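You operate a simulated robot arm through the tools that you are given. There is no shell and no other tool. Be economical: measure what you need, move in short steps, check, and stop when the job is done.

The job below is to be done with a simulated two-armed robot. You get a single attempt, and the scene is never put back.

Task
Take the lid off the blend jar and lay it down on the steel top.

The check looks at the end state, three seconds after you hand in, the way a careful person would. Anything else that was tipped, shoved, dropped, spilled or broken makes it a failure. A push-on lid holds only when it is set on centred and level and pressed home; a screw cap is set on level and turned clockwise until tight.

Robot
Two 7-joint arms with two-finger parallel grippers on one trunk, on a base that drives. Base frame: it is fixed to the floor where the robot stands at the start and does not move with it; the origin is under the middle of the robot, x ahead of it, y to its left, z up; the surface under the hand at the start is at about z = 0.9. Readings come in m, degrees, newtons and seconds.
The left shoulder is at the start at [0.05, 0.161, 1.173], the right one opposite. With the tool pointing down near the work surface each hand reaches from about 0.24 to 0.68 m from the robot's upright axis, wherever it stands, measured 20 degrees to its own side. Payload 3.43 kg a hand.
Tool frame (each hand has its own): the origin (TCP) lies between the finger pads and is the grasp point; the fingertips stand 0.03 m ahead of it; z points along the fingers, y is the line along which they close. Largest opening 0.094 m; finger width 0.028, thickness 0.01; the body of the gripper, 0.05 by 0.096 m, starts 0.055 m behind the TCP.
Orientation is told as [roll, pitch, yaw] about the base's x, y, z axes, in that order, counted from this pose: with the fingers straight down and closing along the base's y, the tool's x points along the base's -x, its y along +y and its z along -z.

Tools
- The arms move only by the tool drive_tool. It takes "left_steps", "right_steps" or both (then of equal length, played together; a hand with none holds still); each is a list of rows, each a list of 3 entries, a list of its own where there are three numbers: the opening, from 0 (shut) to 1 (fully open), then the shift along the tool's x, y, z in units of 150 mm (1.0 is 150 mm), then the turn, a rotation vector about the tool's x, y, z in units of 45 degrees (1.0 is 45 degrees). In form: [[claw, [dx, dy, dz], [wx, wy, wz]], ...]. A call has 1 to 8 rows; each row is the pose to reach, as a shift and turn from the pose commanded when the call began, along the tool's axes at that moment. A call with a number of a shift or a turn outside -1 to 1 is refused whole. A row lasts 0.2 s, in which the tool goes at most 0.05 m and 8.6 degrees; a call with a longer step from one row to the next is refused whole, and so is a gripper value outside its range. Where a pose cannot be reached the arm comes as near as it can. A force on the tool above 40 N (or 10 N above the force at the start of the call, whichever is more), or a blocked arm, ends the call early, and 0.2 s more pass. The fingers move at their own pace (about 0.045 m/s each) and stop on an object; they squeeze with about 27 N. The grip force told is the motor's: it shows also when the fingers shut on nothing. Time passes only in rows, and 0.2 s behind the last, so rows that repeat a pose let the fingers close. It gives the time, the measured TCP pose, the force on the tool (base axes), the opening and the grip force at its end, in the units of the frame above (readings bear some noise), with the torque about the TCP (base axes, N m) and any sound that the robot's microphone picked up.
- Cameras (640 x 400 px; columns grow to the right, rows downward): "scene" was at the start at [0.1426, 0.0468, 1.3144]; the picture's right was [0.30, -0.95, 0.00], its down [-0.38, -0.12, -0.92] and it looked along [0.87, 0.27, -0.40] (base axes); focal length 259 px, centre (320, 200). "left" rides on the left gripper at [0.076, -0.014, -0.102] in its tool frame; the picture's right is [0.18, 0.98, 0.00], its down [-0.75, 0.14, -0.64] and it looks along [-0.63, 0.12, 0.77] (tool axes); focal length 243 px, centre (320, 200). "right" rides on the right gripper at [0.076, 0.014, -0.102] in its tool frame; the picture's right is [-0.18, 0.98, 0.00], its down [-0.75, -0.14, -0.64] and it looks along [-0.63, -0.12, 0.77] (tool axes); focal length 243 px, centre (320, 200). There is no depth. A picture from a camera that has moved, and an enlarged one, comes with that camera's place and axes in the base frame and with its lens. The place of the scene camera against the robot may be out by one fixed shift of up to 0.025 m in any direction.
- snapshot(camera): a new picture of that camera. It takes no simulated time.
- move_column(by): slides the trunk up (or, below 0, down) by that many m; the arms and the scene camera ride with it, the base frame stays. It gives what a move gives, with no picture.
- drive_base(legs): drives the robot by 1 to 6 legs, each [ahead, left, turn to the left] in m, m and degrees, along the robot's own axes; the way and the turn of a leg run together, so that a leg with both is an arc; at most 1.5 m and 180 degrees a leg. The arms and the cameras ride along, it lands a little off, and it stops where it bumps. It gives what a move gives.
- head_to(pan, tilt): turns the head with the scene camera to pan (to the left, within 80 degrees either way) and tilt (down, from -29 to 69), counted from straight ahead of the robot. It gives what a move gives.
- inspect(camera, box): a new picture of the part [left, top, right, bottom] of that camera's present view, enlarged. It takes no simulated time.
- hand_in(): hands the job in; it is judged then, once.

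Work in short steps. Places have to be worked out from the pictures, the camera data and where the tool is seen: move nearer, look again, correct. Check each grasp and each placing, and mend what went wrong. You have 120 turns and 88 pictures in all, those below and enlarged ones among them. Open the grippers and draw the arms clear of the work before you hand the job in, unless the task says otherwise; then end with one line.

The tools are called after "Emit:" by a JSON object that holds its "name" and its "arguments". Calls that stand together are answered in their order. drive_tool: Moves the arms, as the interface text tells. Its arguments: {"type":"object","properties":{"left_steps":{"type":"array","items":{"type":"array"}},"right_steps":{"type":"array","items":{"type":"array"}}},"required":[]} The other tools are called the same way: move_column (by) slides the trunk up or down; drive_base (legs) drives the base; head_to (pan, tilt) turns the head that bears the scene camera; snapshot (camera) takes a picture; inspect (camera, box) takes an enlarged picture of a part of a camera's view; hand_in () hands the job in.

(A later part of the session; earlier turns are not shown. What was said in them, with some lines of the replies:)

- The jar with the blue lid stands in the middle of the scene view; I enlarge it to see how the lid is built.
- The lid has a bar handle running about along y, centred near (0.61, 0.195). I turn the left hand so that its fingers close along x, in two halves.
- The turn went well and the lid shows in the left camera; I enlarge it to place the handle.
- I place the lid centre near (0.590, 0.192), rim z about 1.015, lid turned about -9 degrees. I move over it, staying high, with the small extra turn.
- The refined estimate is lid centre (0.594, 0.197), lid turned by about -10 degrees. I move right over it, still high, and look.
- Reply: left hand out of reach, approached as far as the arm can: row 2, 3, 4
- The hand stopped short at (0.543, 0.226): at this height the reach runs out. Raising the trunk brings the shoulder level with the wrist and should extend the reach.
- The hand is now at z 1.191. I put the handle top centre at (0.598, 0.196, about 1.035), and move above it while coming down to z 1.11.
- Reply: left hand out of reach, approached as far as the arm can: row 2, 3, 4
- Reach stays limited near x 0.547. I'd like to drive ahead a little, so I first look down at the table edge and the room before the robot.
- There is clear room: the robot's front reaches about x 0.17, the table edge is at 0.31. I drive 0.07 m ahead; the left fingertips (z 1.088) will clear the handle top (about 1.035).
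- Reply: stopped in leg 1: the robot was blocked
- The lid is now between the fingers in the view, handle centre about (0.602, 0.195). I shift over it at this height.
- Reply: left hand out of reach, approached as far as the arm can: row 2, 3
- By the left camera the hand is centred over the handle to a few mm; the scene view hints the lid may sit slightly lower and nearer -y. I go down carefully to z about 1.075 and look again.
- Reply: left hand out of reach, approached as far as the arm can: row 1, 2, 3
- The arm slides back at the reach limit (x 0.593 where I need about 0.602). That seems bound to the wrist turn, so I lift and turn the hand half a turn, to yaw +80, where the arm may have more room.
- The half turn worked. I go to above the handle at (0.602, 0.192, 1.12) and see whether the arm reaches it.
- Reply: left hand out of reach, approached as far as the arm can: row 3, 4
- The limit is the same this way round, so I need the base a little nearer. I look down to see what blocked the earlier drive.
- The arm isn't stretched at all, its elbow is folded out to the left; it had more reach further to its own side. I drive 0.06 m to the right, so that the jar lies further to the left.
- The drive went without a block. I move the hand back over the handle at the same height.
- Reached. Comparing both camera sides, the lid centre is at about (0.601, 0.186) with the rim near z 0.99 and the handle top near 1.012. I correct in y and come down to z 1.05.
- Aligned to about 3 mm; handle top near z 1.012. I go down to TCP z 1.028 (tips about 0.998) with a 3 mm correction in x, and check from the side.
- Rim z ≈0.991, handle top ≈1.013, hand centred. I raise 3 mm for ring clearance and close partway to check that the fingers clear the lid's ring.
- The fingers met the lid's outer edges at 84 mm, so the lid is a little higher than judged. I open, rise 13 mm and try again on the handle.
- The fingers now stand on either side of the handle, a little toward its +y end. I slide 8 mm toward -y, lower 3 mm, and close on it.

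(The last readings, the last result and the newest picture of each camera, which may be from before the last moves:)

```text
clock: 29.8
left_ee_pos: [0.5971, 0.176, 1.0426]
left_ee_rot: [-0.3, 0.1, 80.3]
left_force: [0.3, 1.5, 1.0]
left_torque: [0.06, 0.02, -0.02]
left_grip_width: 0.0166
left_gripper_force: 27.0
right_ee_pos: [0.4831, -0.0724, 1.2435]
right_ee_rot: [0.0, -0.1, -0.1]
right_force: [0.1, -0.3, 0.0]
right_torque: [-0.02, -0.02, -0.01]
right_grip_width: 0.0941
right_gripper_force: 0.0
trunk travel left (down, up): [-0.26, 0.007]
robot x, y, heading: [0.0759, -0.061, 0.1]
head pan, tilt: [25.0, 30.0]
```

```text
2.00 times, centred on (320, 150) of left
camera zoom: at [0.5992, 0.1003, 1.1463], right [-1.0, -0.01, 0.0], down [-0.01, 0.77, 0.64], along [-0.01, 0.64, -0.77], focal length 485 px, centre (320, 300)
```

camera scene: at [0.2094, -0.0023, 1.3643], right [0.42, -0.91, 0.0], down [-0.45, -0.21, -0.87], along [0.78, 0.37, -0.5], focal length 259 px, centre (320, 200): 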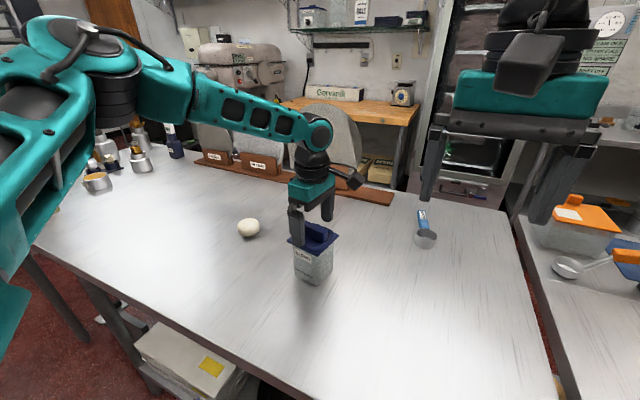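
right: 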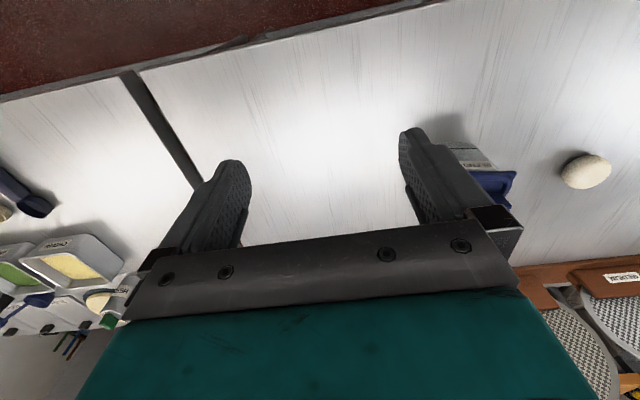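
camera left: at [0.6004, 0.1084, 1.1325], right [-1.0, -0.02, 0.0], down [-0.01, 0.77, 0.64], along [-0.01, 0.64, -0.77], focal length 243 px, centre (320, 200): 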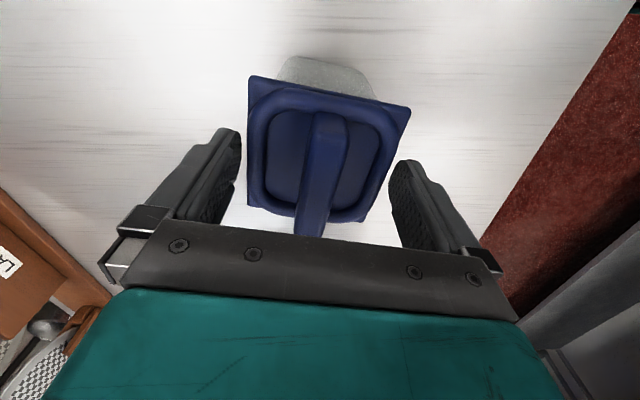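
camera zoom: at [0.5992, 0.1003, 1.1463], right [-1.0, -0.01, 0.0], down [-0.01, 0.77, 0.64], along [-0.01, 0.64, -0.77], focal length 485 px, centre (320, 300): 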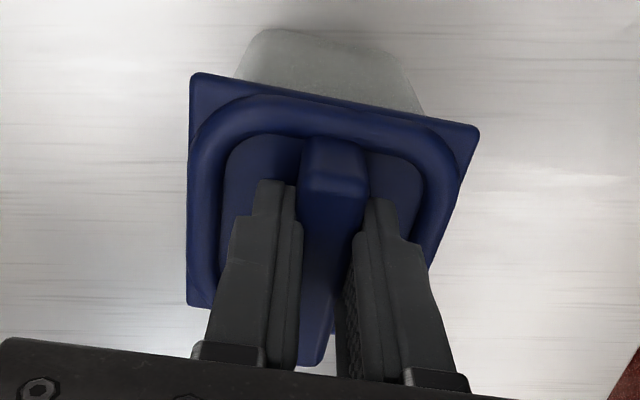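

Firm grip on the handle at 16.6 mm, centred. I lift slowly by 3 cm and look whether the jar stays.

Emit:
{"name": "drive_tool", "arguments": {"left_steps": [[0, [0, 0, -0.02], [0, 0, 0]], [0, [0, 0, -0.05], [0, 0, 0]], [0, [0, 0, -0.08], [0, 0, 0]], [0, [0, 0, -0.11], [0, 0, 0]], [0, [0, 0, -0.15], [0, 0, 0]], [0, [0, 0, -0.2], [0, 0, 0]]]}}

Emit:
{"name": "inspect", "arguments": {"camera": "scene", "box": [265, 180, 365, 290]}}

```text
clock: 31.2
left_ee_pos: [0.5984, 0.1751, 1.0707]
left_ee_rot: [-0.4, 0.0, 80.1]
left_force: [1.0, -0.7, -1.6]
left_torque: [0.01, 0.01, 0.0]
left_grip_width: 0.0169
left_gripper_force: 27.0
right_ee_pos: [0.4828, -0.073, 1.2438]
right_ee_rot: [0.0, 0.0, 0.1]
right_force: [-0.6, -0.3, -0.2]
right_torque: [0.03, 0.01, -0.01]
right_grip_width: 0.0939
right_gripper_force: 0.0
trunk travel left (down, up): [-0.26, 0.007]
robot x, y, heading: [0.0744, -0.0585, 0.2]
head pan, tilt: [25.0, 30.0]
```

```text
3.64 times, centred on (315, 235) of scene
camera zoom: at [0.2095, -0.0024, 1.3643], right [0.42, -0.91, 0.0], down [-0.45, -0.21, -0.87], along [0.78, 0.37, -0.5], focal length 942 px, centre (338, 73)
```

zoom: 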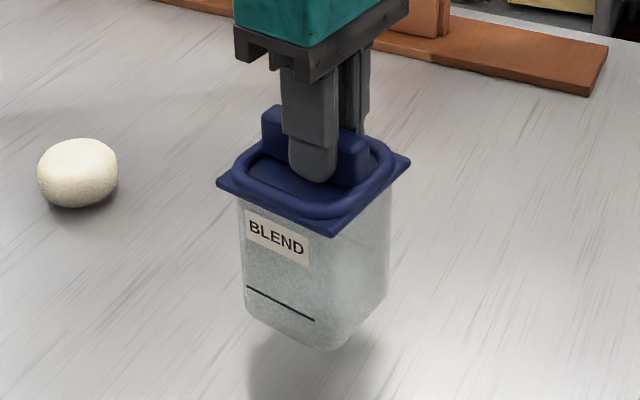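

The jar comes along with the lid: the push-fit is tight, so the jar must be held with the right hand. I set it gently back down where it stood, keeping the grip.

Emit:
{"name": "drive_tool", "arguments": {"left_steps": [[0, [0, 0, 0.05], [0, 0, 0]], [0, [0, 0, 0.1], [0, 0, 0]], [0, [0, 0, 0.14], [0, 0, 0]], [0, [0, 0, 0.17], [0, 0, 0]], [0, [0, 0, 0.185], [0, 0, 0]], [0, [0, 0, 0.195], [0, 0, 0]]]}}

Emit:
{"name": "snapshot", "arguments": {"camera": "right"}}

Emit:
{"name": "snapshot", "arguments": {"camera": "scene"}}

```text
clock: 32.6
left_ee_pos: [0.6003, 0.175, 1.0444]
left_ee_rot: [-0.3, 0.1, 80.3]
left_force: [-0.2, 1.2, 1.2]
left_torque: [0.08, 0.0, -0.01]
left_grip_width: 0.0168
left_gripper_force: 26.4
right_ee_pos: [0.4831, -0.0738, 1.2443]
right_ee_rot: [0.0, 0.1, 0.0]
right_force: [0.5, 0.7, -0.5]
right_torque: [0.01, 0.01, -0.01]
right_grip_width: 0.0941
right_gripper_force: 0.1
trunk travel left (down, up): [-0.26, 0.007]
robot x, y, heading: [0.0769, -0.0613, 0.2]
head pan, tilt: [25.0, 30.0]
```

```text
53 pictures are left
camera right: at [0.406, -0.0585, 1.3463], right [0.18, 0.98, 0.0], down [0.75, -0.14, 0.64], along [0.63, -0.12, -0.77], focal length 243 px, centre (320, 200)
```

right: 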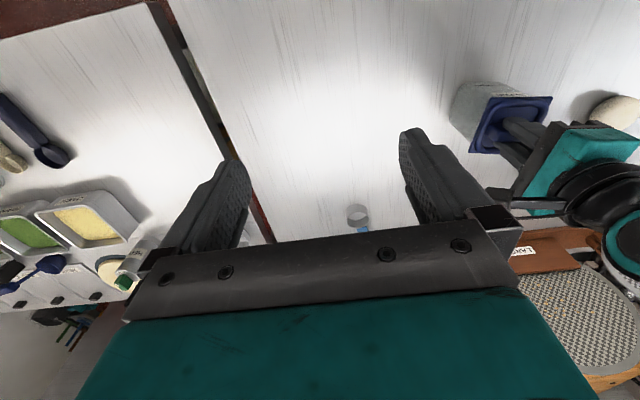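

```text
52 pictures are left
camera scene: at [0.2094, -0.0023, 1.3643], right [0.42, -0.91, 0.0], down [-0.45, -0.21, -0.87], along [0.78, 0.37, -0.5], focal length 259 px, centre (320, 200)
```

scene: 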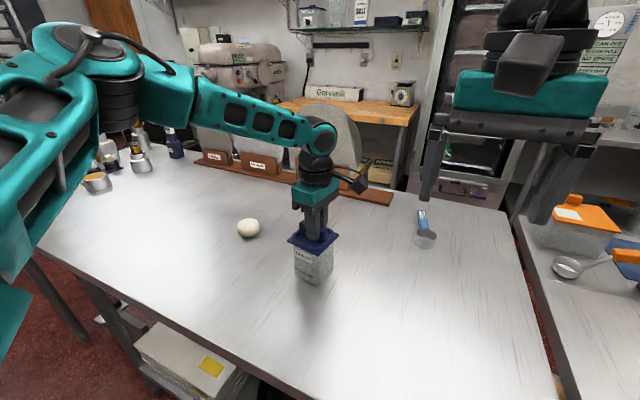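

The jar is back on the table, load about zero. I'll bring the right hand in from the right, fingers level pointing +y, to grip the jar's body below the lid. First the turn of the right hand, then the tilt, at height.

Emit:
{"name": "drive_tool", "arguments": {"right_steps": [[1, [0, 0, 0], [0, 0, 0.18]], [1, [0, 0, 0], [0, 0, 0.36]], [1, [0, 0, 0], [0, 0, 0.54]], [1, [0, 0, 0], [0, 0, 0.72]], [1, [0, 0, 0], [0, 0, 0.88]], [1, [0, 0, 0], [0, 0, 1]]]}}

Emit:
{"name": "drive_tool", "arguments": {"right_steps": [[1, [0, 0, 0], [0, 0, 0.18]], [1, [0, 0, 0], [0, 0, 0.36]], [1, [0, 0, 0], [0, 0, 0.54]], [1, [0, 0, 0], [0, 0, 0.72]], [1, [0, 0, 0], [0, 0, 0.88]], [1, [0, 0, 0], [0, 0, 1]]]}}

Emit:
{"name": "drive_tool", "arguments": {"right_steps": [[1, [0, 0, 0], [0, 0.18, 0]], [1, [0, 0, 0], [0, 0.36, 0]], [1, [0, 0, 0], [0, 0.54, 0]], [1, [0, 0, 0], [0, 0.72, 0]], [1, [0, 0, 0], [0, 0.88, 0]], [1, [0, 0, 0], [0, 1, 0]]]}}

```text
clock: 34.0
left_ee_pos: [0.5996, 0.1742, 1.0429]
left_ee_rot: [-0.3, 0.1, 80.3]
left_force: [1.5, 1.0, 2.5]
left_torque: [0.1, -0.04, 0.0]
left_grip_width: 0.0167
left_gripper_force: 26.3
right_ee_pos: [0.4824, -0.074, 1.2456]
right_ee_rot: [0.0, 0.0, -45.1]
right_force: [-0.4, -0.4, 0.8]
right_torque: [0.02, -0.01, -0.01]
right_grip_width: 0.0938
right_gripper_force: 0.1
trunk travel left (down, up): [-0.26, 0.007]
robot x, y, heading: [0.0753, -0.0584, 0.4]
head pan, tilt: [25.0, 30.0]
```

```text
clock: 35.4
left_ee_pos: [0.5992, 0.1757, 1.0438]
left_ee_rot: [-0.2, 0.1, 80.2]
left_force: [1.8, 0.1, 3.9]
left_torque: [0.03, 0.01, -0.01]
left_grip_width: 0.0171
left_gripper_force: 26.5
right_ee_pos: [0.4829, -0.0741, 1.2448]
right_ee_rot: [0.0, 0.0, -90.1]
right_force: [-0.1, -1.1, 0.4]
right_torque: [-0.02, 0.04, 0.0]
right_grip_width: 0.0944
right_gripper_force: 0.1
trunk travel left (down, up): [-0.26, 0.007]
robot x, y, heading: [0.0752, -0.0609, -0.0]
head pan, tilt: [25.0, 30.0]
```

```text
clock: 36.8
left_ee_pos: [0.5978, 0.1753, 1.0433]
left_ee_rot: [-0.3, 0.1, 80.2]
left_force: [0.8, -0.4, 4.0]
left_torque: [0.0, 0.04, 0.0]
left_grip_width: 0.0169
left_gripper_force: 27.1
right_ee_pos: [0.4805, -0.0747, 1.2444]
right_ee_rot: [0.0, 45.1, -90.0]
right_force: [-0.2, -0.2, -0.9]
right_torque: [0.01, 0.04, 0.0]
right_grip_width: 0.0939
right_gripper_force: 0.2
trunk travel left (down, up): [-0.26, 0.007]
robot x, y, heading: [0.0725, -0.0621, 0.3]
head pan, tilt: [25.0, 30.0]
```

Tilt works well. I go on to a tilt of about 85 degrees.

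Emit:
{"name": "drive_tool", "arguments": {"right_steps": [[1, [0, 0, 0], [0, 0.18, 0]], [1, [0, 0, 0], [0, 0.36, 0]], [1, [0, 0, 0], [0, 0.54, 0]], [1, [0, 0, 0], [0, 0.72, 0]], [1, [0, 0, 0], [0, 0.89, 0]], [1, [0, 0, 0], [0, 0.89, 0]]]}}

Emit:
{"name": "snapshot", "arguments": {"camera": "right"}}

Emit:
{"name": "snapshot", "arguments": {"camera": "scene"}}

```text
clock: 38.2
left_ee_pos: [0.5982, 0.1746, 1.0436]
left_ee_rot: [-0.3, 0.0, 80.1]
left_force: [-0.1, 0.0, 3.6]
left_torque: [0.04, 0.04, -0.02]
left_grip_width: 0.017
left_gripper_force: 27.0
right_ee_pos: [0.4812, -0.0721, 1.2439]
right_ee_rot: [0.3, 85.2, -89.7]
right_force: [-0.3, -0.4, -0.3]
right_torque: [0.0, 0.02, -0.03]
right_grip_width: 0.0942
right_gripper_force: 0.1
trunk travel left (down, up): [-0.26, 0.007]
robot x, y, heading: [0.0726, -0.0625, 0.1]
head pan, tilt: [25.0, 30.0]
```

```text
51 pictures are left
camera right: at [0.4956, -0.1681, 1.328], right [0.98, -0.02, -0.18], down [-0.14, -0.7, -0.7], along [-0.12, 0.71, -0.69], focal length 243 px, centre (320, 200)
```

right: 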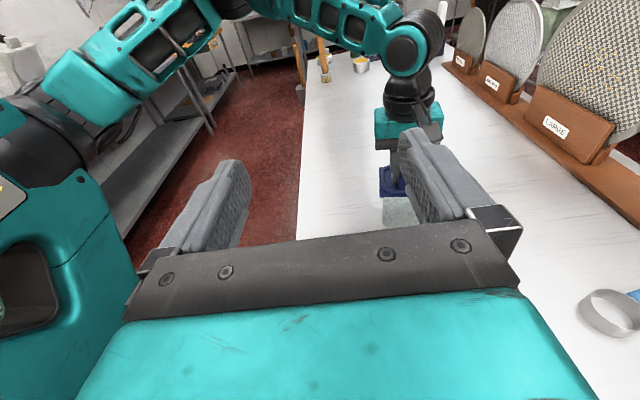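

```text
50 pictures are left
camera scene: at [0.2093, -0.0025, 1.3643], right [0.42, -0.91, 0.0], down [-0.45, -0.21, -0.87], along [0.78, 0.37, -0.5], focal length 259 px, centre (320, 200)
```

scene: 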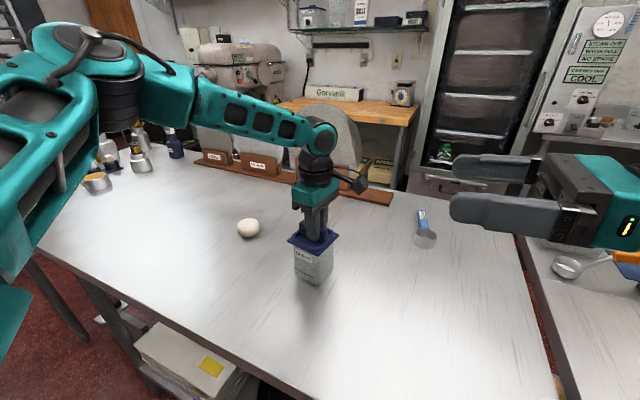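

The right hand is level and well placed. I bring it to a stand-off point at about (0.566, -0.02), still high, aligning with the jar's 10 degrees turn and easing the tilt to 80.

Emit:
{"name": "drive_tool", "arguments": {"right_steps": [[1, [0.01, 0.19, 0.12], [-0.08, -0.04, 0]], [1, [0.02, 0.38, 0.23], [-0.15, -0.08, 0]], [1, [0.029, 0.563, 0.345], [-0.22, -0.11, 0]], [1, [0.029, 0.563, 0.345], [-0.22, -0.11, 0]]]}}

```text
clock: 39.2
left_ee_pos: [0.5989, 0.1744, 1.0427]
left_ee_rot: [-0.3, 0.1, 80.2]
left_force: [0.1, 0.2, 2.7]
left_torque: [-0.03, 0.1, 0.0]
left_grip_width: 0.017
left_gripper_force: 27.8
right_ee_pos: [0.565, -0.0234, 1.2441]
right_ee_rot: [7.4, 80.1, -92.4]
right_force: [-0.1, 0.5, 0.9]
right_torque: [-0.01, 0.0, 0.0]
right_grip_width: 0.0941
right_gripper_force: 0.0
trunk travel left (down, up): [-0.26, 0.007]
robot x, y, heading: [0.0731, -0.0656, 0.3]
head pan, tilt: [25.0, 30.0]
```

Pose as wanted. I lower the right hand half of the way and check.

Emit:
{"name": "drive_tool", "arguments": {"right_steps": [[1, [-0.25, -0.005, 0.04], [0, 0, 0]], [1, [-0.5, -0.011, 0.085], [0, 0, 0]], [1, [-0.75, -0.016, 0.13], [0, 0, 0]], [1, [-0.982, -0.022, 0.17], [0, 0, 0]], [1, [-0.982, -0.022, 0.17], [0, 0, 0]]]}}

Emit:
{"name": "snapshot", "arguments": {"camera": "right"}}

Emit:
{"name": "snapshot", "arguments": {"camera": "scene"}}

```text
clock: 40.4
left_ee_pos: [0.5985, 0.1758, 1.0421]
left_ee_rot: [-0.2, 0.1, 80.2]
left_force: [0.3, 1.0, 1.2]
left_torque: [0.04, 0.1, 0.02]
left_grip_width: 0.017
left_gripper_force: 26.3
right_ee_pos: [0.5659, -0.0225, 1.0932]
right_ee_rot: [7.4, 80.1, -92.5]
right_force: [-1.2, 0.1, -0.6]
right_torque: [-0.02, 0.0, -0.02]
right_grip_width: 0.0941
right_gripper_force: 0.1
trunk travel left (down, up): [-0.26, 0.007]
robot x, y, heading: [0.07, -0.0615, 0.0]
head pan, tilt: [25.0, 30.0]
```

```text
49 pictures are left
camera right: at [0.5618, -0.1107, 1.186], right [0.97, -0.2, -0.16], down [-0.25, -0.73, -0.64], along [0.01, 0.66, -0.75], focal length 243 px, centre (320, 200)
```

right: 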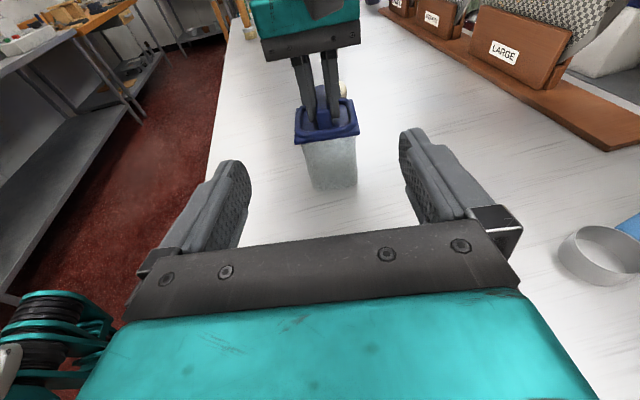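

```text
48 pictures are left
camera scene: at [0.2093, -0.0025, 1.3643], right [0.42, -0.91, 0.0], down [-0.45, -0.21, -0.87], along [0.78, 0.37, -0.5], focal length 259 px, centre (320, 200)
```

scene: 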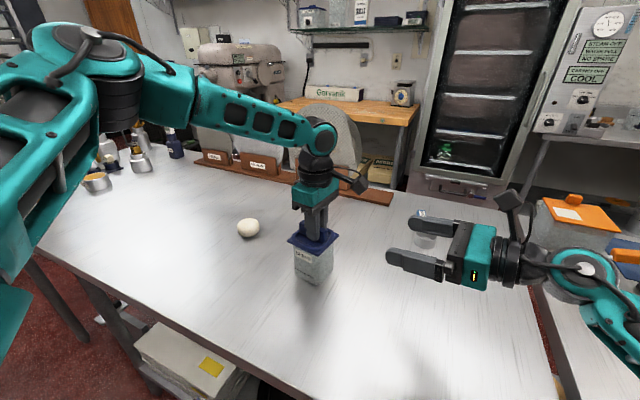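

Alignment with the jar looks good; rim z reads 1.006 and jar bottom near 0.92. Before going lower I look right, to see that the right elbow is clear of the things on the side table.

Emit:
{"name": "head_to", "arguments": {"pan": -40, "tilt": 35}}

Emit:
{"name": "snapshot", "arguments": {"camera": "scene"}}

```text
clock: 41.7
left_ee_pos: [0.5983, 0.1754, 1.0436]
left_ee_rot: [-0.4, 0.2, 80.2]
left_force: [0.3, -0.7, 2.4]
left_torque: [0.02, 0.07, 0.02]
left_grip_width: 0.0168
left_gripper_force: 26.3
right_ee_pos: [0.5654, -0.0232, 1.0928]
right_ee_rot: [7.4, 80.0, -92.4]
right_force: [-0.7, -0.3, 0.2]
right_torque: [0.01, -0.02, 0.01]
right_grip_width: 0.0938
right_gripper_force: 0.0
trunk travel left (down, up): [-0.26, 0.007]
robot x, y, heading: [0.0725, -0.0614, 0.2]
head pan, tilt: [-40.0, 35.0]
```

```text
47 pictures are left
camera scene: at [0.195, -0.0973, 1.3565], right [-0.64, -0.77, 0.0], down [-0.44, 0.37, -0.82], along [0.63, -0.53, -0.57], focal length 259 px, centre (320, 200)
```

scene: 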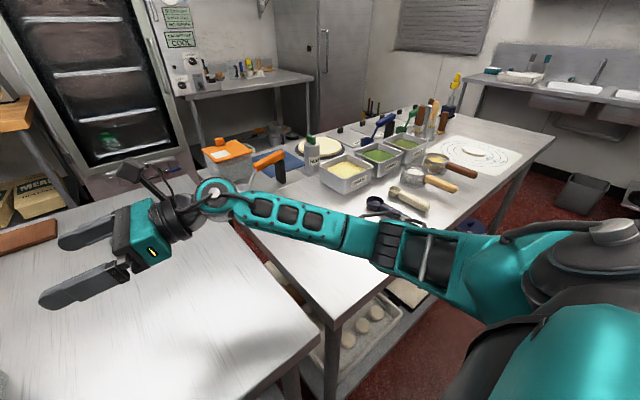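

The forearm runs clear of the items on the side table. I lower the right hand to z about 0.957, still short of the jar.

Emit:
{"name": "drive_tool", "arguments": {"right_steps": [[1, [-0.25, -0.005, 0.043], [0, 0, 0]], [1, [-0.5, -0.011, 0.086], [0, 0, 0]], [1, [-0.72, -0.016, 0.125], [0, 0, 0]], [1, [-0.893, -0.02, 0.155], [0, 0, 0]], [1, [-0.893, -0.02, 0.155], [0, 0, 0]]]}}

Emit:
{"name": "snapshot", "arguments": {"camera": "scene"}}

Emit:
{"name": "snapshot", "arguments": {"camera": "right"}}

```text
clock: 42.9
left_ee_pos: [0.5983, 0.1766, 1.0426]
left_ee_rot: [-0.2, 0.1, 80.2]
left_force: [0.3, -0.1, -1.0]
left_torque: [-0.01, 0.02, -0.01]
left_grip_width: 0.017
left_gripper_force: 27.0
right_ee_pos: [0.5694, -0.0209, 0.9554]
right_ee_rot: [7.3, 80.1, -92.6]
right_force: [0.4, 0.4, 0.6]
right_torque: [0.01, 0.01, 0.0]
right_grip_width: 0.094
right_gripper_force: 0.0
trunk travel left (down, up): [-0.26, 0.007]
robot x, y, heading: [0.076, -0.0591, -0.0]
head pan, tilt: [-40.0, 35.0]
heard: snap
```

```text
46 pictures are left
camera scene: at [0.1949, -0.0973, 1.3565], right [-0.64, -0.77, 0.0], down [-0.44, 0.37, -0.82], along [0.63, -0.53, -0.57], focal length 259 px, centre (320, 200)
```

scene: 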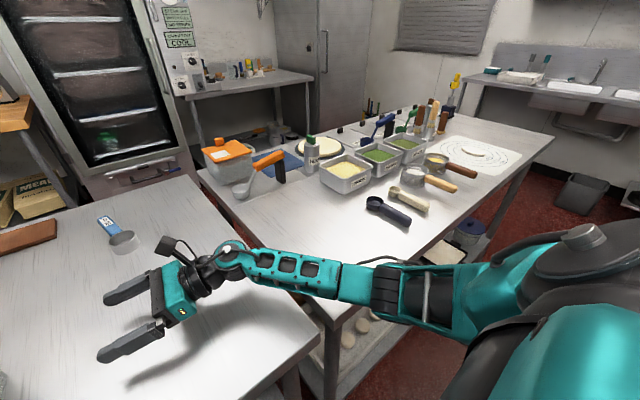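

```text
45 pictures are left
camera right: at [0.5649, -0.109, 1.0488], right [0.97, -0.2, -0.16], down [-0.25, -0.73, -0.64], along [0.01, 0.66, -0.75], focal length 243 px, centre (320, 200)
```

right: 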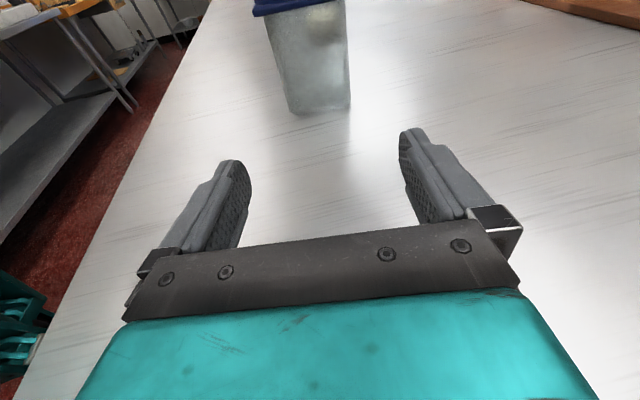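

A snap was heard and the left hand's load changed; I look at the lid.

Emit:
{"name": "head_to", "arguments": {"pan": 25, "tilt": 30}}

Emit:
{"name": "inspect", "arguments": {"camera": "scene", "box": [250, 190, 390, 300]}}

```text
clock: 44.3
left_ee_pos: [0.6003, 0.1758, 1.0432]
left_ee_rot: [-0.2, 0.1, 80.2]
left_force: [-0.3, 0.3, -0.6]
left_torque: [0.0, 0.01, 0.0]
left_grip_width: 0.0171
left_gripper_force: 27.2
right_ee_pos: [0.5677, -0.0208, 0.9565]
right_ee_rot: [7.3, 80.2, -92.5]
right_force: [-0.2, 0.6, -0.1]
right_torque: [0.0, -0.02, -0.03]
right_grip_width: 0.0939
right_gripper_force: 0.0
trunk travel left (down, up): [-0.26, 0.007]
robot x, y, heading: [0.0745, -0.0623, -0.0]
head pan, tilt: [25.0, 30.0]
```

```text
3.64 times, centred on (320, 245) of scene
camera zoom: at [0.2095, -0.0025, 1.3643], right [0.42, -0.91, 0.0], down [-0.45, -0.21, -0.87], along [0.78, 0.37, -0.5], focal length 942 px, centre (320, 36)
```

zoom: 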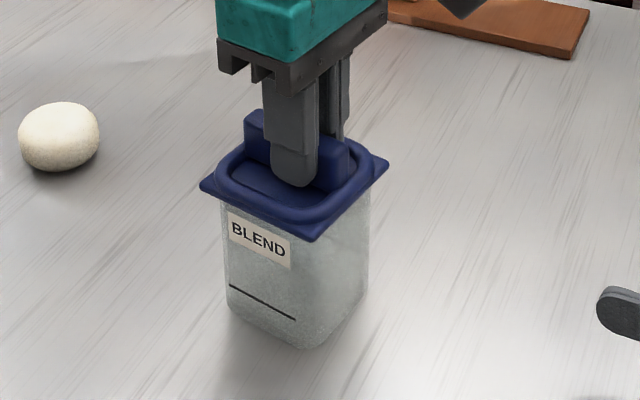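

The lid may have come loose (left load now just about a lid's weight). I test with a gentle 1.5 cm lift.

Emit:
{"name": "drive_tool", "arguments": {"left_steps": [[0, [0, 0, -0.02], [0, 0, 0]], [0, [0, 0, -0.04], [0, 0, 0]], [0, [0, 0, -0.06], [0, 0, 0]], [0, [0, 0, -0.08], [0, 0, 0]], [0, [0, 0, -0.1], [0, 0, 0]]]}}

Emit:
{"name": "inspect", "arguments": {"camera": "scene", "box": [250, 190, 390, 300]}}

```text
clock: 45.5
left_ee_pos: [0.5986, 0.1756, 1.0579]
left_ee_rot: [-0.2, 0.1, 80.3]
left_force: [0.9, -0.7, -1.1]
left_torque: [-0.01, 0.0, -0.01]
left_grip_width: 0.0166
left_gripper_force: 26.7
right_ee_pos: [0.5698, -0.0215, 0.956]
right_ee_rot: [7.3, 80.2, -92.6]
right_force: [-0.8, -0.4, -0.3]
right_torque: [-0.01, 0.03, 0.0]
right_grip_width: 0.0941
right_gripper_force: 0.1
trunk travel left (down, up): [-0.26, 0.007]
robot x, y, heading: [0.0735, -0.0606, 0.2]
head pan, tilt: [25.0, 30.0]
```

```text
3.64 times, centred on (320, 245) of scene
camera zoom: at [0.2094, -0.0024, 1.3643], right [0.42, -0.91, 0.0], down [-0.45, -0.21, -0.87], along [0.78, 0.37, -0.5], focal length 942 px, centre (320, 36)
```

zoom: 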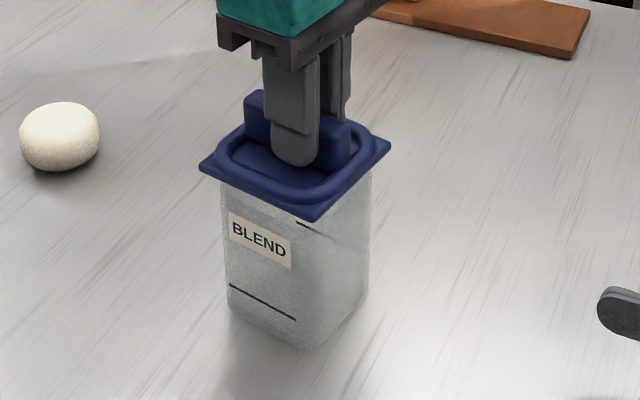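

The lid has come free, the jar stays standing. I lift it straight up well clear of the jar.

Emit:
{"name": "drive_tool", "arguments": {"left_steps": [[0, [0, 0, -0.1], [0, 0, 0]], [0, [0, 0, -0.2], [0, 0, 0]], [0, [0, 0, -0.32], [0, 0, 0]], [0, [0, 0, -0.44], [0, 0, 0]], [0, [0, 0, -0.44], [0, 0, 0]]]}}

Emit:
{"name": "snapshot", "arguments": {"camera": "scene"}}

```text
clock: 46.7
left_ee_pos: [0.5991, 0.1739, 1.1242]
left_ee_rot: [-0.1, 0.0, 80.3]
left_force: [-0.2, 0.7, -0.3]
left_torque: [0.01, -0.01, -0.02]
left_grip_width: 0.0169
left_gripper_force: 26.5
right_ee_pos: [0.5685, -0.0211, 0.9559]
right_ee_rot: [7.3, 80.1, -92.6]
right_force: [0.6, 0.6, -0.7]
right_torque: [0.03, 0.04, 0.01]
right_grip_width: 0.0941
right_gripper_force: 0.1
trunk travel left (down, up): [-0.26, 0.007]
robot x, y, heading: [0.0756, -0.0611, 0.2]
head pan, tilt: [25.0, 30.0]
```

```text
42 pictures are left
camera scene: at [0.2095, -0.0023, 1.3642], right [0.42, -0.91, 0.0], down [-0.45, -0.21, -0.87], along [0.78, 0.37, -0.5], focal length 259 px, centre (320, 200)
```

scene: 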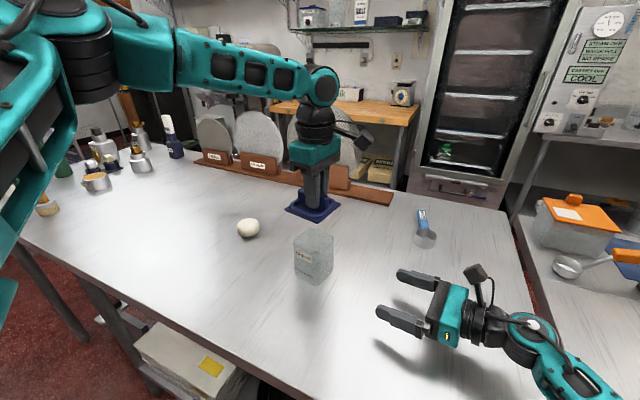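

The lid hangs clear of the jar. There is open steel at about (0.475, 0.32), away from jar and dough ball; I carry it there at this height.

Emit:
{"name": "drive_tool", "arguments": {"left_steps": [[0, [-0.16, 0.2, 0], [0, 0, 0]], [0, [-0.32, 0.4, 0], [0, 0, 0]], [0, [-0.49, 0.6, 0], [0, 0, 0]], [0, [-0.66, 0.8, 0], [0, 0, 0]], [0, [-0.82, 0.98, 0], [0, 0, 0]], [0, [-0.82, 0.98, 0], [0, 0, 0]]]}}

Emit:
{"name": "snapshot", "arguments": {"camera": "scene"}}

Emit:
{"name": "snapshot", "arguments": {"camera": "left"}}

```text
clock: 48.1
left_ee_pos: [0.4758, 0.322, 1.1197]
left_ee_rot: [-0.2, 0.1, 80.2]
left_force: [1.0, 0.1, -0.2]
left_torque: [-0.01, 0.02, -0.01]
left_grip_width: 0.017
left_gripper_force: 27.1
right_ee_pos: [0.5682, -0.0206, 0.956]
right_ee_rot: [7.2, 80.0, -92.7]
right_force: [0.6, 0.5, -0.3]
right_torque: [-0.02, 0.0, -0.03]
right_grip_width: 0.0942
right_gripper_force: 0.0
trunk travel left (down, up): [-0.26, 0.007]
robot x, y, heading: [0.0708, -0.0596, 0.3]
head pan, tilt: [25.0, 30.0]
```

```text
41 pictures are left
camera scene: at [0.2097, -0.0027, 1.3642], right [0.42, -0.91, 0.0], down [-0.45, -0.21, -0.87], along [0.78, 0.37, -0.5], focal length 259 px, centre (320, 200)
```

scene: 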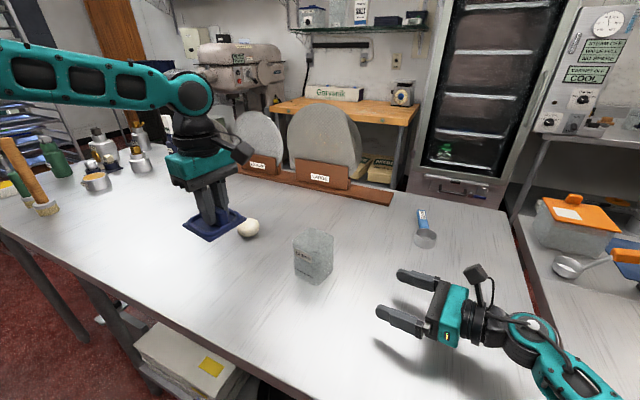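

```text
40 pictures are left
camera left: at [0.4777, 0.245, 1.2236], right [-1.0, -0.01, 0.0], down [-0.01, 0.77, 0.64], along [-0.01, 0.64, -0.77], focal length 243 px, centre (320, 200)
```

left: 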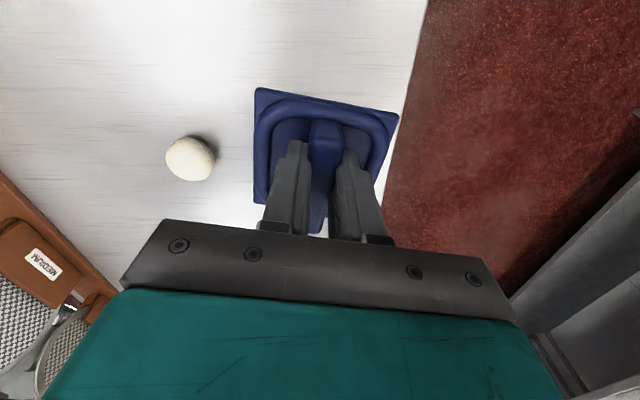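

Open table below, ball and edge clear. I descend to about z 1.0 first.

Emit:
{"name": "drive_tool", "arguments": {"left_steps": [[0, [0, 0, 0.25], [0, 0, 0]], [0, [0, 0, 0.5], [0, 0, 0]], [0, [0, 0, 0.7], [0, 0, 0]], [0, [0, 0, 0.8], [0, 0, 0]], [0, [0, 0, 0.8], [0, 0, 0]]]}}

Emit:
{"name": "inspect", "arguments": {"camera": "scene", "box": [140, 180, 290, 290]}}

```text
clock: 49.3
left_ee_pos: [0.4772, 0.3215, 1.0015]
left_ee_rot: [-0.3, 0.2, 80.3]
left_force: [0.4, 0.3, 0.0]
left_torque: [0.03, 0.01, 0.0]
left_grip_width: 0.0171
left_gripper_force: 27.1
right_ee_pos: [0.5685, -0.0208, 0.9555]
right_ee_rot: [7.3, 80.1, -92.5]
right_force: [0.1, -0.6, 0.3]
right_torque: [-0.01, 0.01, -0.02]
right_grip_width: 0.0942
right_gripper_force: 0.0
trunk travel left (down, up): [-0.26, 0.007]
robot x, y, heading: [0.0747, -0.0605, 0.1]
head pan, tilt: [25.0, 30.0]
```

```text
3.64 times, centred on (215, 235) of scene
camera zoom: at [0.2094, -0.0024, 1.3643], right [0.42, -0.91, 0.0], down [-0.45, -0.21, -0.87], along [0.78, 0.37, -0.5], focal length 942 px, centre (702, 73)
```

zoom: 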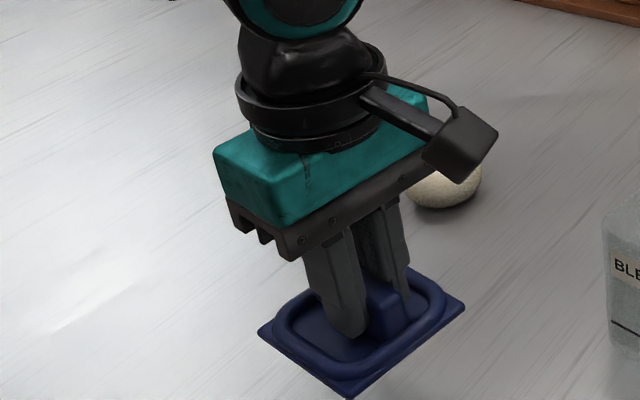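

Still above the table. I keep lowering in small steps, watching the force.

Emit:
{"name": "drive_tool", "arguments": {"left_steps": [[0, [0, 0, 0.05], [0, 0, 0]], [0, [0, 0, 0.1], [0, 0, 0]], [0, [0, 0, 0.14], [0, 0, 0]], [0, [0, 0, 0.17], [0, 0, 0]], [0, [0, 0, 0.17], [0, 0, 0]]]}}

Emit:
{"name": "inspect", "arguments": {"camera": "scene", "box": [140, 210, 290, 320]}}

```text
clock: 50.5
left_ee_pos: [0.4753, 0.3218, 0.9782]
left_ee_rot: [-0.2, 0.0, 80.2]
left_force: [-0.3, -0.7, -1.4]
left_torque: [0.0, 0.05, -0.02]
left_grip_width: 0.0168
left_gripper_force: 26.4
right_ee_pos: [0.5679, -0.0217, 0.9576]
right_ee_rot: [7.3, 80.2, -92.7]
right_force: [-0.4, 0.2, 0.2]
right_torque: [-0.03, -0.02, 0.02]
right_grip_width: 0.0941
right_gripper_force: 0.1
trunk travel left (down, up): [-0.26, 0.007]
robot x, y, heading: [0.072, -0.0621, 0.2]
head pan, tilt: [25.0, 30.0]
```

```text
3.64 times, centred on (215, 265) of scene
camera zoom: at [0.2094, -0.0024, 1.3643], right [0.42, -0.91, 0.0], down [-0.45, -0.21, -0.87], along [0.78, 0.37, -0.5], focal length 942 px, centre (702, -36)
```

zoom: 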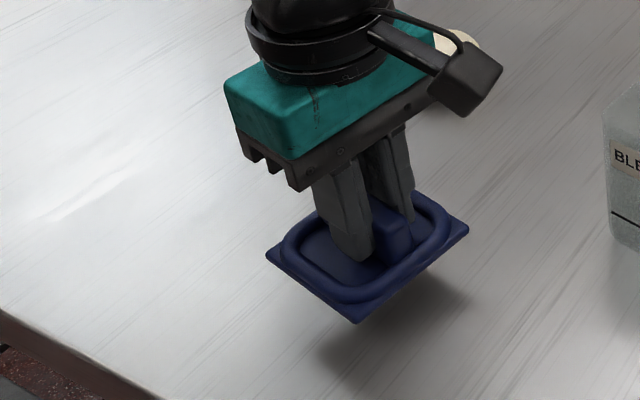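

The shadow shows it is still a few cm up. I continue down.

Emit:
{"name": "drive_tool", "arguments": {"left_steps": [[0, [0, 0, 0.04], [0, 0, 0]], [0, [0, 0, 0.07], [0, 0, 0]], [0, [0, 0, 0.1], [0, 0, 0]], [0, [0, 0, 0.1], [0, 0, 0]]]}}

Emit:
{"name": "inspect", "arguments": {"camera": "scene", "box": [140, 210, 290, 320]}}

```text
clock: 51.5
left_ee_pos: [0.4764, 0.3226, 0.9621]
left_ee_rot: [-0.3, 0.1, 80.2]
left_force: [0.0, -0.5, -0.4]
left_torque: [0.0, -0.02, 0.02]
left_grip_width: 0.017
left_gripper_force: 26.9
right_ee_pos: [0.5692, -0.0197, 0.9567]
right_ee_rot: [7.3, 80.1, -92.6]
right_force: [0.6, -1.0, 0.3]
right_torque: [-0.01, -0.02, 0.01]
right_grip_width: 0.094
right_gripper_force: 0.2
trunk travel left (down, up): [-0.26, 0.007]
robot x, y, heading: [0.0686, -0.0623, 0.1]
head pan, tilt: [25.0, 30.0]
```

```text
3.64 times, centred on (215, 265) of scene
camera zoom: at [0.2094, -0.0024, 1.3643], right [0.42, -0.91, 0.0], down [-0.45, -0.21, -0.87], along [0.78, 0.37, -0.5], focal length 942 px, centre (702, -36)
```

zoom: 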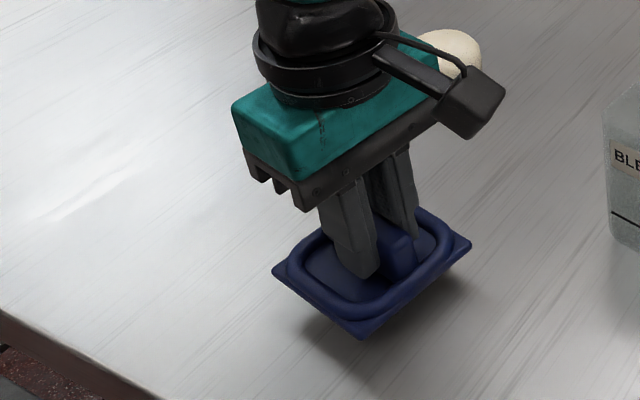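

Closer, no contact yet. Further down in millimetre-scale steps.

Emit:
{"name": "drive_tool", "arguments": {"left_steps": [[0, [0, 0, 0.02], [0, 0, 0]], [0, [0, 0, 0.04], [0, 0, 0]], [0, [0, 0, 0.055], [0, 0, 0]], [0, [0, 0, 0.07], [0, 0, 0]], [0, [0, 0, 0.07], [0, 0, 0]]]}}

Emit:
{"name": "inspect", "arguments": {"camera": "scene", "box": [140, 210, 290, 320]}}

```text
clock: 52.7
left_ee_pos: [0.4764, 0.3213, 0.9514]
left_ee_rot: [-0.3, 0.0, 80.4]
left_force: [0.2, 0.9, -0.4]
left_torque: [-0.01, -0.02, -0.01]
left_grip_width: 0.0167
left_gripper_force: 27.1
right_ee_pos: [0.5678, -0.0201, 0.9562]
right_ee_rot: [7.2, 80.2, -92.6]
right_force: [-0.1, 0.5, 0.9]
right_torque: [0.0, 0.0, -0.01]
right_grip_width: 0.0941
right_gripper_force: 0.1
trunk travel left (down, up): [-0.26, 0.007]
robot x, y, heading: [0.0767, -0.0615, 0.2]
head pan, tilt: [25.0, 30.0]
```

```text
3.64 times, centred on (215, 265) of scene
camera zoom: at [0.2094, -0.0024, 1.3643], right [0.42, -0.91, 0.0], down [-0.45, -0.21, -0.87], along [0.78, 0.37, -0.5], focal length 942 px, centre (702, -36)
```

zoom: 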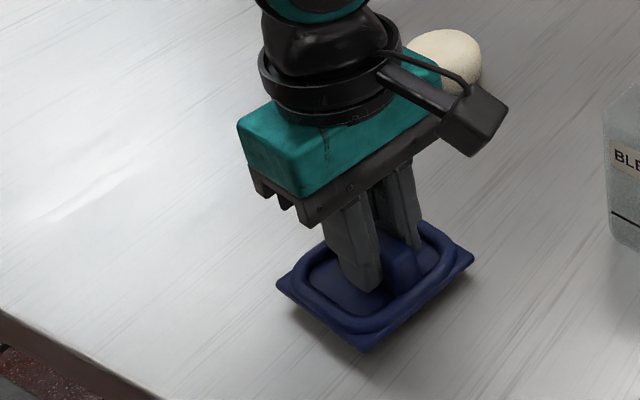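

Emit:
{"name": "drive_tool", "arguments": {"left_steps": [[0, [0, 0, 0.015], [0, 0, 0]], [0, [0, 0, 0.03], [0, 0, 0]], [0, [0, 0, 0.04], [0, 0, 0]], [0, [0, 0, 0.04], [0, 0, 0]]]}}

Emit:
{"name": "inspect", "arguments": {"camera": "scene", "box": [140, 210, 290, 320]}}

```text
clock: 53.7
left_ee_pos: [0.4756, 0.3221, 0.9452]
left_ee_rot: [-0.3, 0.0, 80.2]
left_force: [-0.3, -0.4, -0.2]
left_torque: [0.02, 0.05, -0.03]
left_grip_width: 0.017
left_gripper_force: 27.3
right_ee_pos: [0.5681, -0.0209, 0.9569]
right_ee_rot: [7.4, 80.1, -92.6]
right_force: [-0.2, 0.2, 0.9]
right_torque: [0.04, -0.02, -0.01]
right_grip_width: 0.0942
right_gripper_force: 0.1
trunk travel left (down, up): [-0.26, 0.007]
robot x, y, heading: [0.0753, -0.0593, 0.1]
head pan, tilt: [25.0, 30.0]
```

```text
3.64 times, centred on (215, 265) of scene
camera zoom: at [0.2094, -0.0024, 1.3643], right [0.42, -0.91, 0.0], down [-0.45, -0.21, -0.87], along [0.78, 0.37, -0.5], focal length 942 px, centre (702, -36)
```

zoom: 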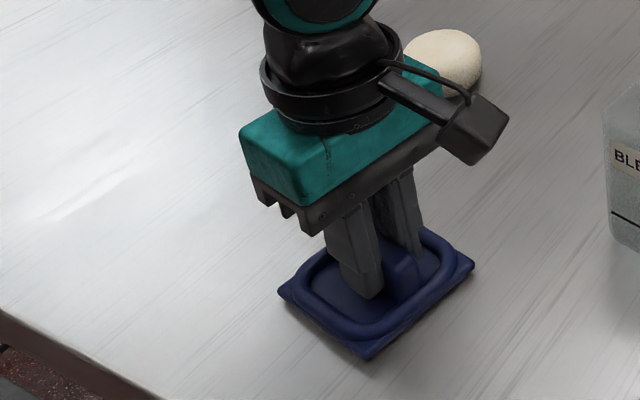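

The lid is nearly down, still no load. A few more millimetres until the force shows contact.

Emit:
{"name": "drive_tool", "arguments": {"left_steps": [[0, [0, 0, 0.01], [0, 0, 0]], [0, [0, 0, 0.02], [0, 0, 0]], [0, [0, 0, 0.025], [0, 0, 0]], [0, [0, 0, 0.025], [0, 0, 0]]]}}

```text
clock: 54.7
left_ee_pos: [0.4758, 0.3205, 0.9432]
left_ee_rot: [-0.3, 0.1, 80.2]
left_force: [-1.8, -0.7, 6.0]
left_torque: [0.02, 0.31, 0.05]
left_grip_width: 0.0167
left_gripper_force: 26.7
right_ee_pos: [0.5685, -0.0207, 0.9576]
right_ee_rot: [7.4, 80.2, -92.4]
right_force: [0.6, 0.0, -0.6]
right_torque: [0.01, 0.0, 0.01]
right_grip_width: 0.0939
right_gripper_force: 0.1
trunk travel left (down, up): [-0.26, 0.007]
robot x, y, heading: [0.0695, -0.0624, -0.4]
head pan, tilt: [25.0, 30.0]
```

Contact: 6 N upward. I ease off 2 mm, open to about 40 mm inside the ring, then rise straight up.

Emit:
{"name": "drive_tool", "arguments": {"left_steps": [[0, [0, 0, -0.01], [0, 0, 0]], [0.2, [0, 0, -0.01], [0, 0, 0]], [0.4, [0, 0, -0.01], [0, 0, 0]], [0.4, [0, 0, -0.01], [0, 0, 0]]]}}

Emit:
{"name": "drive_tool", "arguments": {"left_steps": [[0.4, [0, 0, -0.1], [0, 0, 0]], [0.4, [0, 0, -0.3], [0, 0, 0]], [0.4, [0, 0, -0.6], [0, 0, 0]], [0.4, [0, 0, -0.9], [0, 0, 0]], [0.6, [0, 0, -1], [0, 0, 0]]]}}

Emit:
{"name": "snapshot", "arguments": {"camera": "scene"}}

```text
clock: 55.7
left_ee_pos: [0.4766, 0.3224, 0.9436]
left_ee_rot: [-0.3, 0.1, 80.2]
left_force: [-0.3, 0.0, 0.9]
left_torque: [0.01, 0.01, 0.0]
left_grip_width: 0.0374
left_gripper_force: 0.0
right_ee_pos: [0.5675, -0.0188, 0.9566]
right_ee_rot: [7.3, 80.2, -92.5]
right_force: [0.5, 0.1, -0.4]
right_torque: [0.02, 0.0, 0.01]
right_grip_width: 0.094
right_gripper_force: 0.0
trunk travel left (down, up): [-0.26, 0.007]
robot x, y, heading: [0.0736, -0.0628, 0.5]
head pan, tilt: [25.0, 30.0]
```

```text
clock: 56.9
left_ee_pos: [0.475, 0.3221, 1.0932]
left_ee_rot: [-0.3, 0.1, 80.3]
left_force: [-0.7, -0.7, -0.9]
left_torque: [-0.06, 0.01, 0.04]
left_grip_width: 0.0566
left_gripper_force: 0.0
right_ee_pos: [0.5674, -0.0199, 0.9564]
right_ee_rot: [7.3, 80.1, -92.6]
right_force: [0.6, -0.5, 0.5]
right_torque: [0.0, -0.04, -0.01]
right_grip_width: 0.0938
right_gripper_force: 0.1
trunk travel left (down, up): [-0.26, 0.007]
robot x, y, heading: [0.0737, -0.0607, 0.0]
head pan, tilt: [25.0, 30.0]
```

```text
34 pictures are left
camera scene: at [0.2094, -0.0025, 1.3643], right [0.42, -0.91, 0.0], down [-0.45, -0.21, -0.87], along [0.78, 0.37, -0.5], focal length 259 px, centre (320, 200)
```

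scene: 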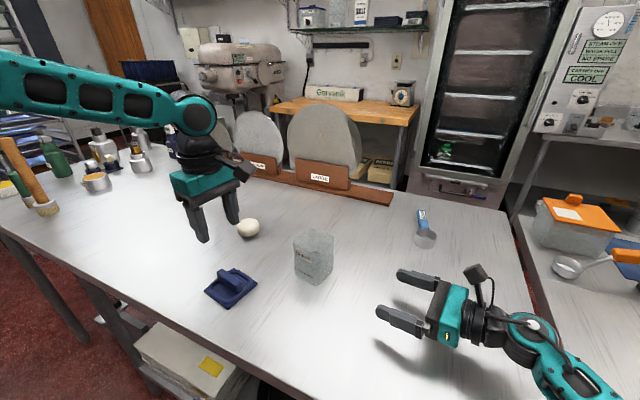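

The lid lies flat on the steel, the jar stands open. I open the left hand fully and raise the right hand back up the way it came.

Emit:
{"name": "drive_tool", "arguments": {"right_steps": [[1, [0.25, 0.005, -0.06], [0, 0, 0]], [1, [0.5, 0.011, -0.12], [0, 0, 0]], [1, [0.75, 0.016, -0.18], [0, 0, 0]], [1, [0.98, 0.022, -0.24], [0, 0, 0]], [1, [0.98, 0.022, -0.24], [0, 0, 0]]], "left_steps": [[0.8, [0, 0, -0.1], [0, 0, 0]], [1, [0, 0, -0.2], [0, 0, 0]], [1, [0, 0, -0.3], [0, 0, 0]], [1, [0, 0, -0.4], [0, 0, 0]], [1, [0, 0, -0.4], [0, 0, 0]]]}}

Emit:
{"name": "snapshot", "arguments": {"camera": "scene"}}

Emit:
{"name": "inspect", "arguments": {"camera": "scene", "box": [190, 210, 350, 320]}}

```text
clock: 58.1
left_ee_pos: [0.4752, 0.3224, 1.1548]
left_ee_rot: [-0.2, 0.1, 80.2]
left_force: [0.5, -0.6, -1.1]
left_torque: [0.02, -0.01, 0.02]
left_grip_width: 0.0939
left_gripper_force: 0.0
right_ee_pos: [0.5668, -0.0323, 1.1083]
right_ee_rot: [7.3, 80.1, -92.6]
right_force: [-0.4, 0.6, 0.2]
right_torque: [0.0, 0.02, -0.05]
right_grip_width: 0.094
right_gripper_force: 0.1
trunk travel left (down, up): [-0.26, 0.007]
robot x, y, heading: [0.0709, -0.0576, 0.2]
head pan, tilt: [25.0, 30.0]
```

```text
33 pictures are left
camera scene: at [0.2095, -0.0024, 1.3642], right [0.42, -0.91, 0.0], down [-0.45, -0.21, -0.87], along [0.78, 0.37, -0.5], focal length 259 px, centre (320, 200)
```

scene: 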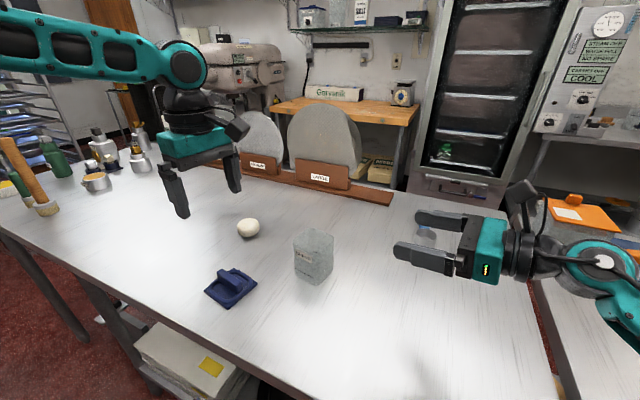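

```text
3.64 times, centred on (270, 265) of scene
camera zoom: at [0.2095, -0.0024, 1.3642], right [0.42, -0.91, 0.0], down [-0.45, -0.21, -0.87], along [0.78, 0.37, -0.5], focal length 942 px, centre (502, -36)
```

zoom: 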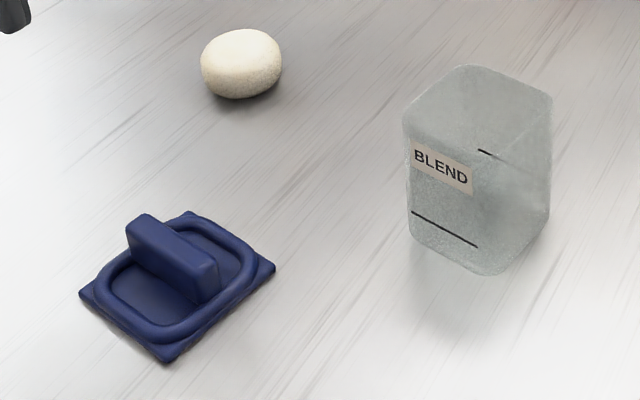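

The lid lies flat on the steel, the jar stands upright and open, nothing else was touched, and both hands are empty and clear. I hand in.

Emit:
{"name": "hand_in", "arguments": {}}

```text
The job is handed in.
```

The blend jar's lid is off and lying flat on the steel top. The jar is upright and open about where it stood, after one 3 cm lift when the tight lid brought it up too. Both hands are open and clear, and the job is handed in.
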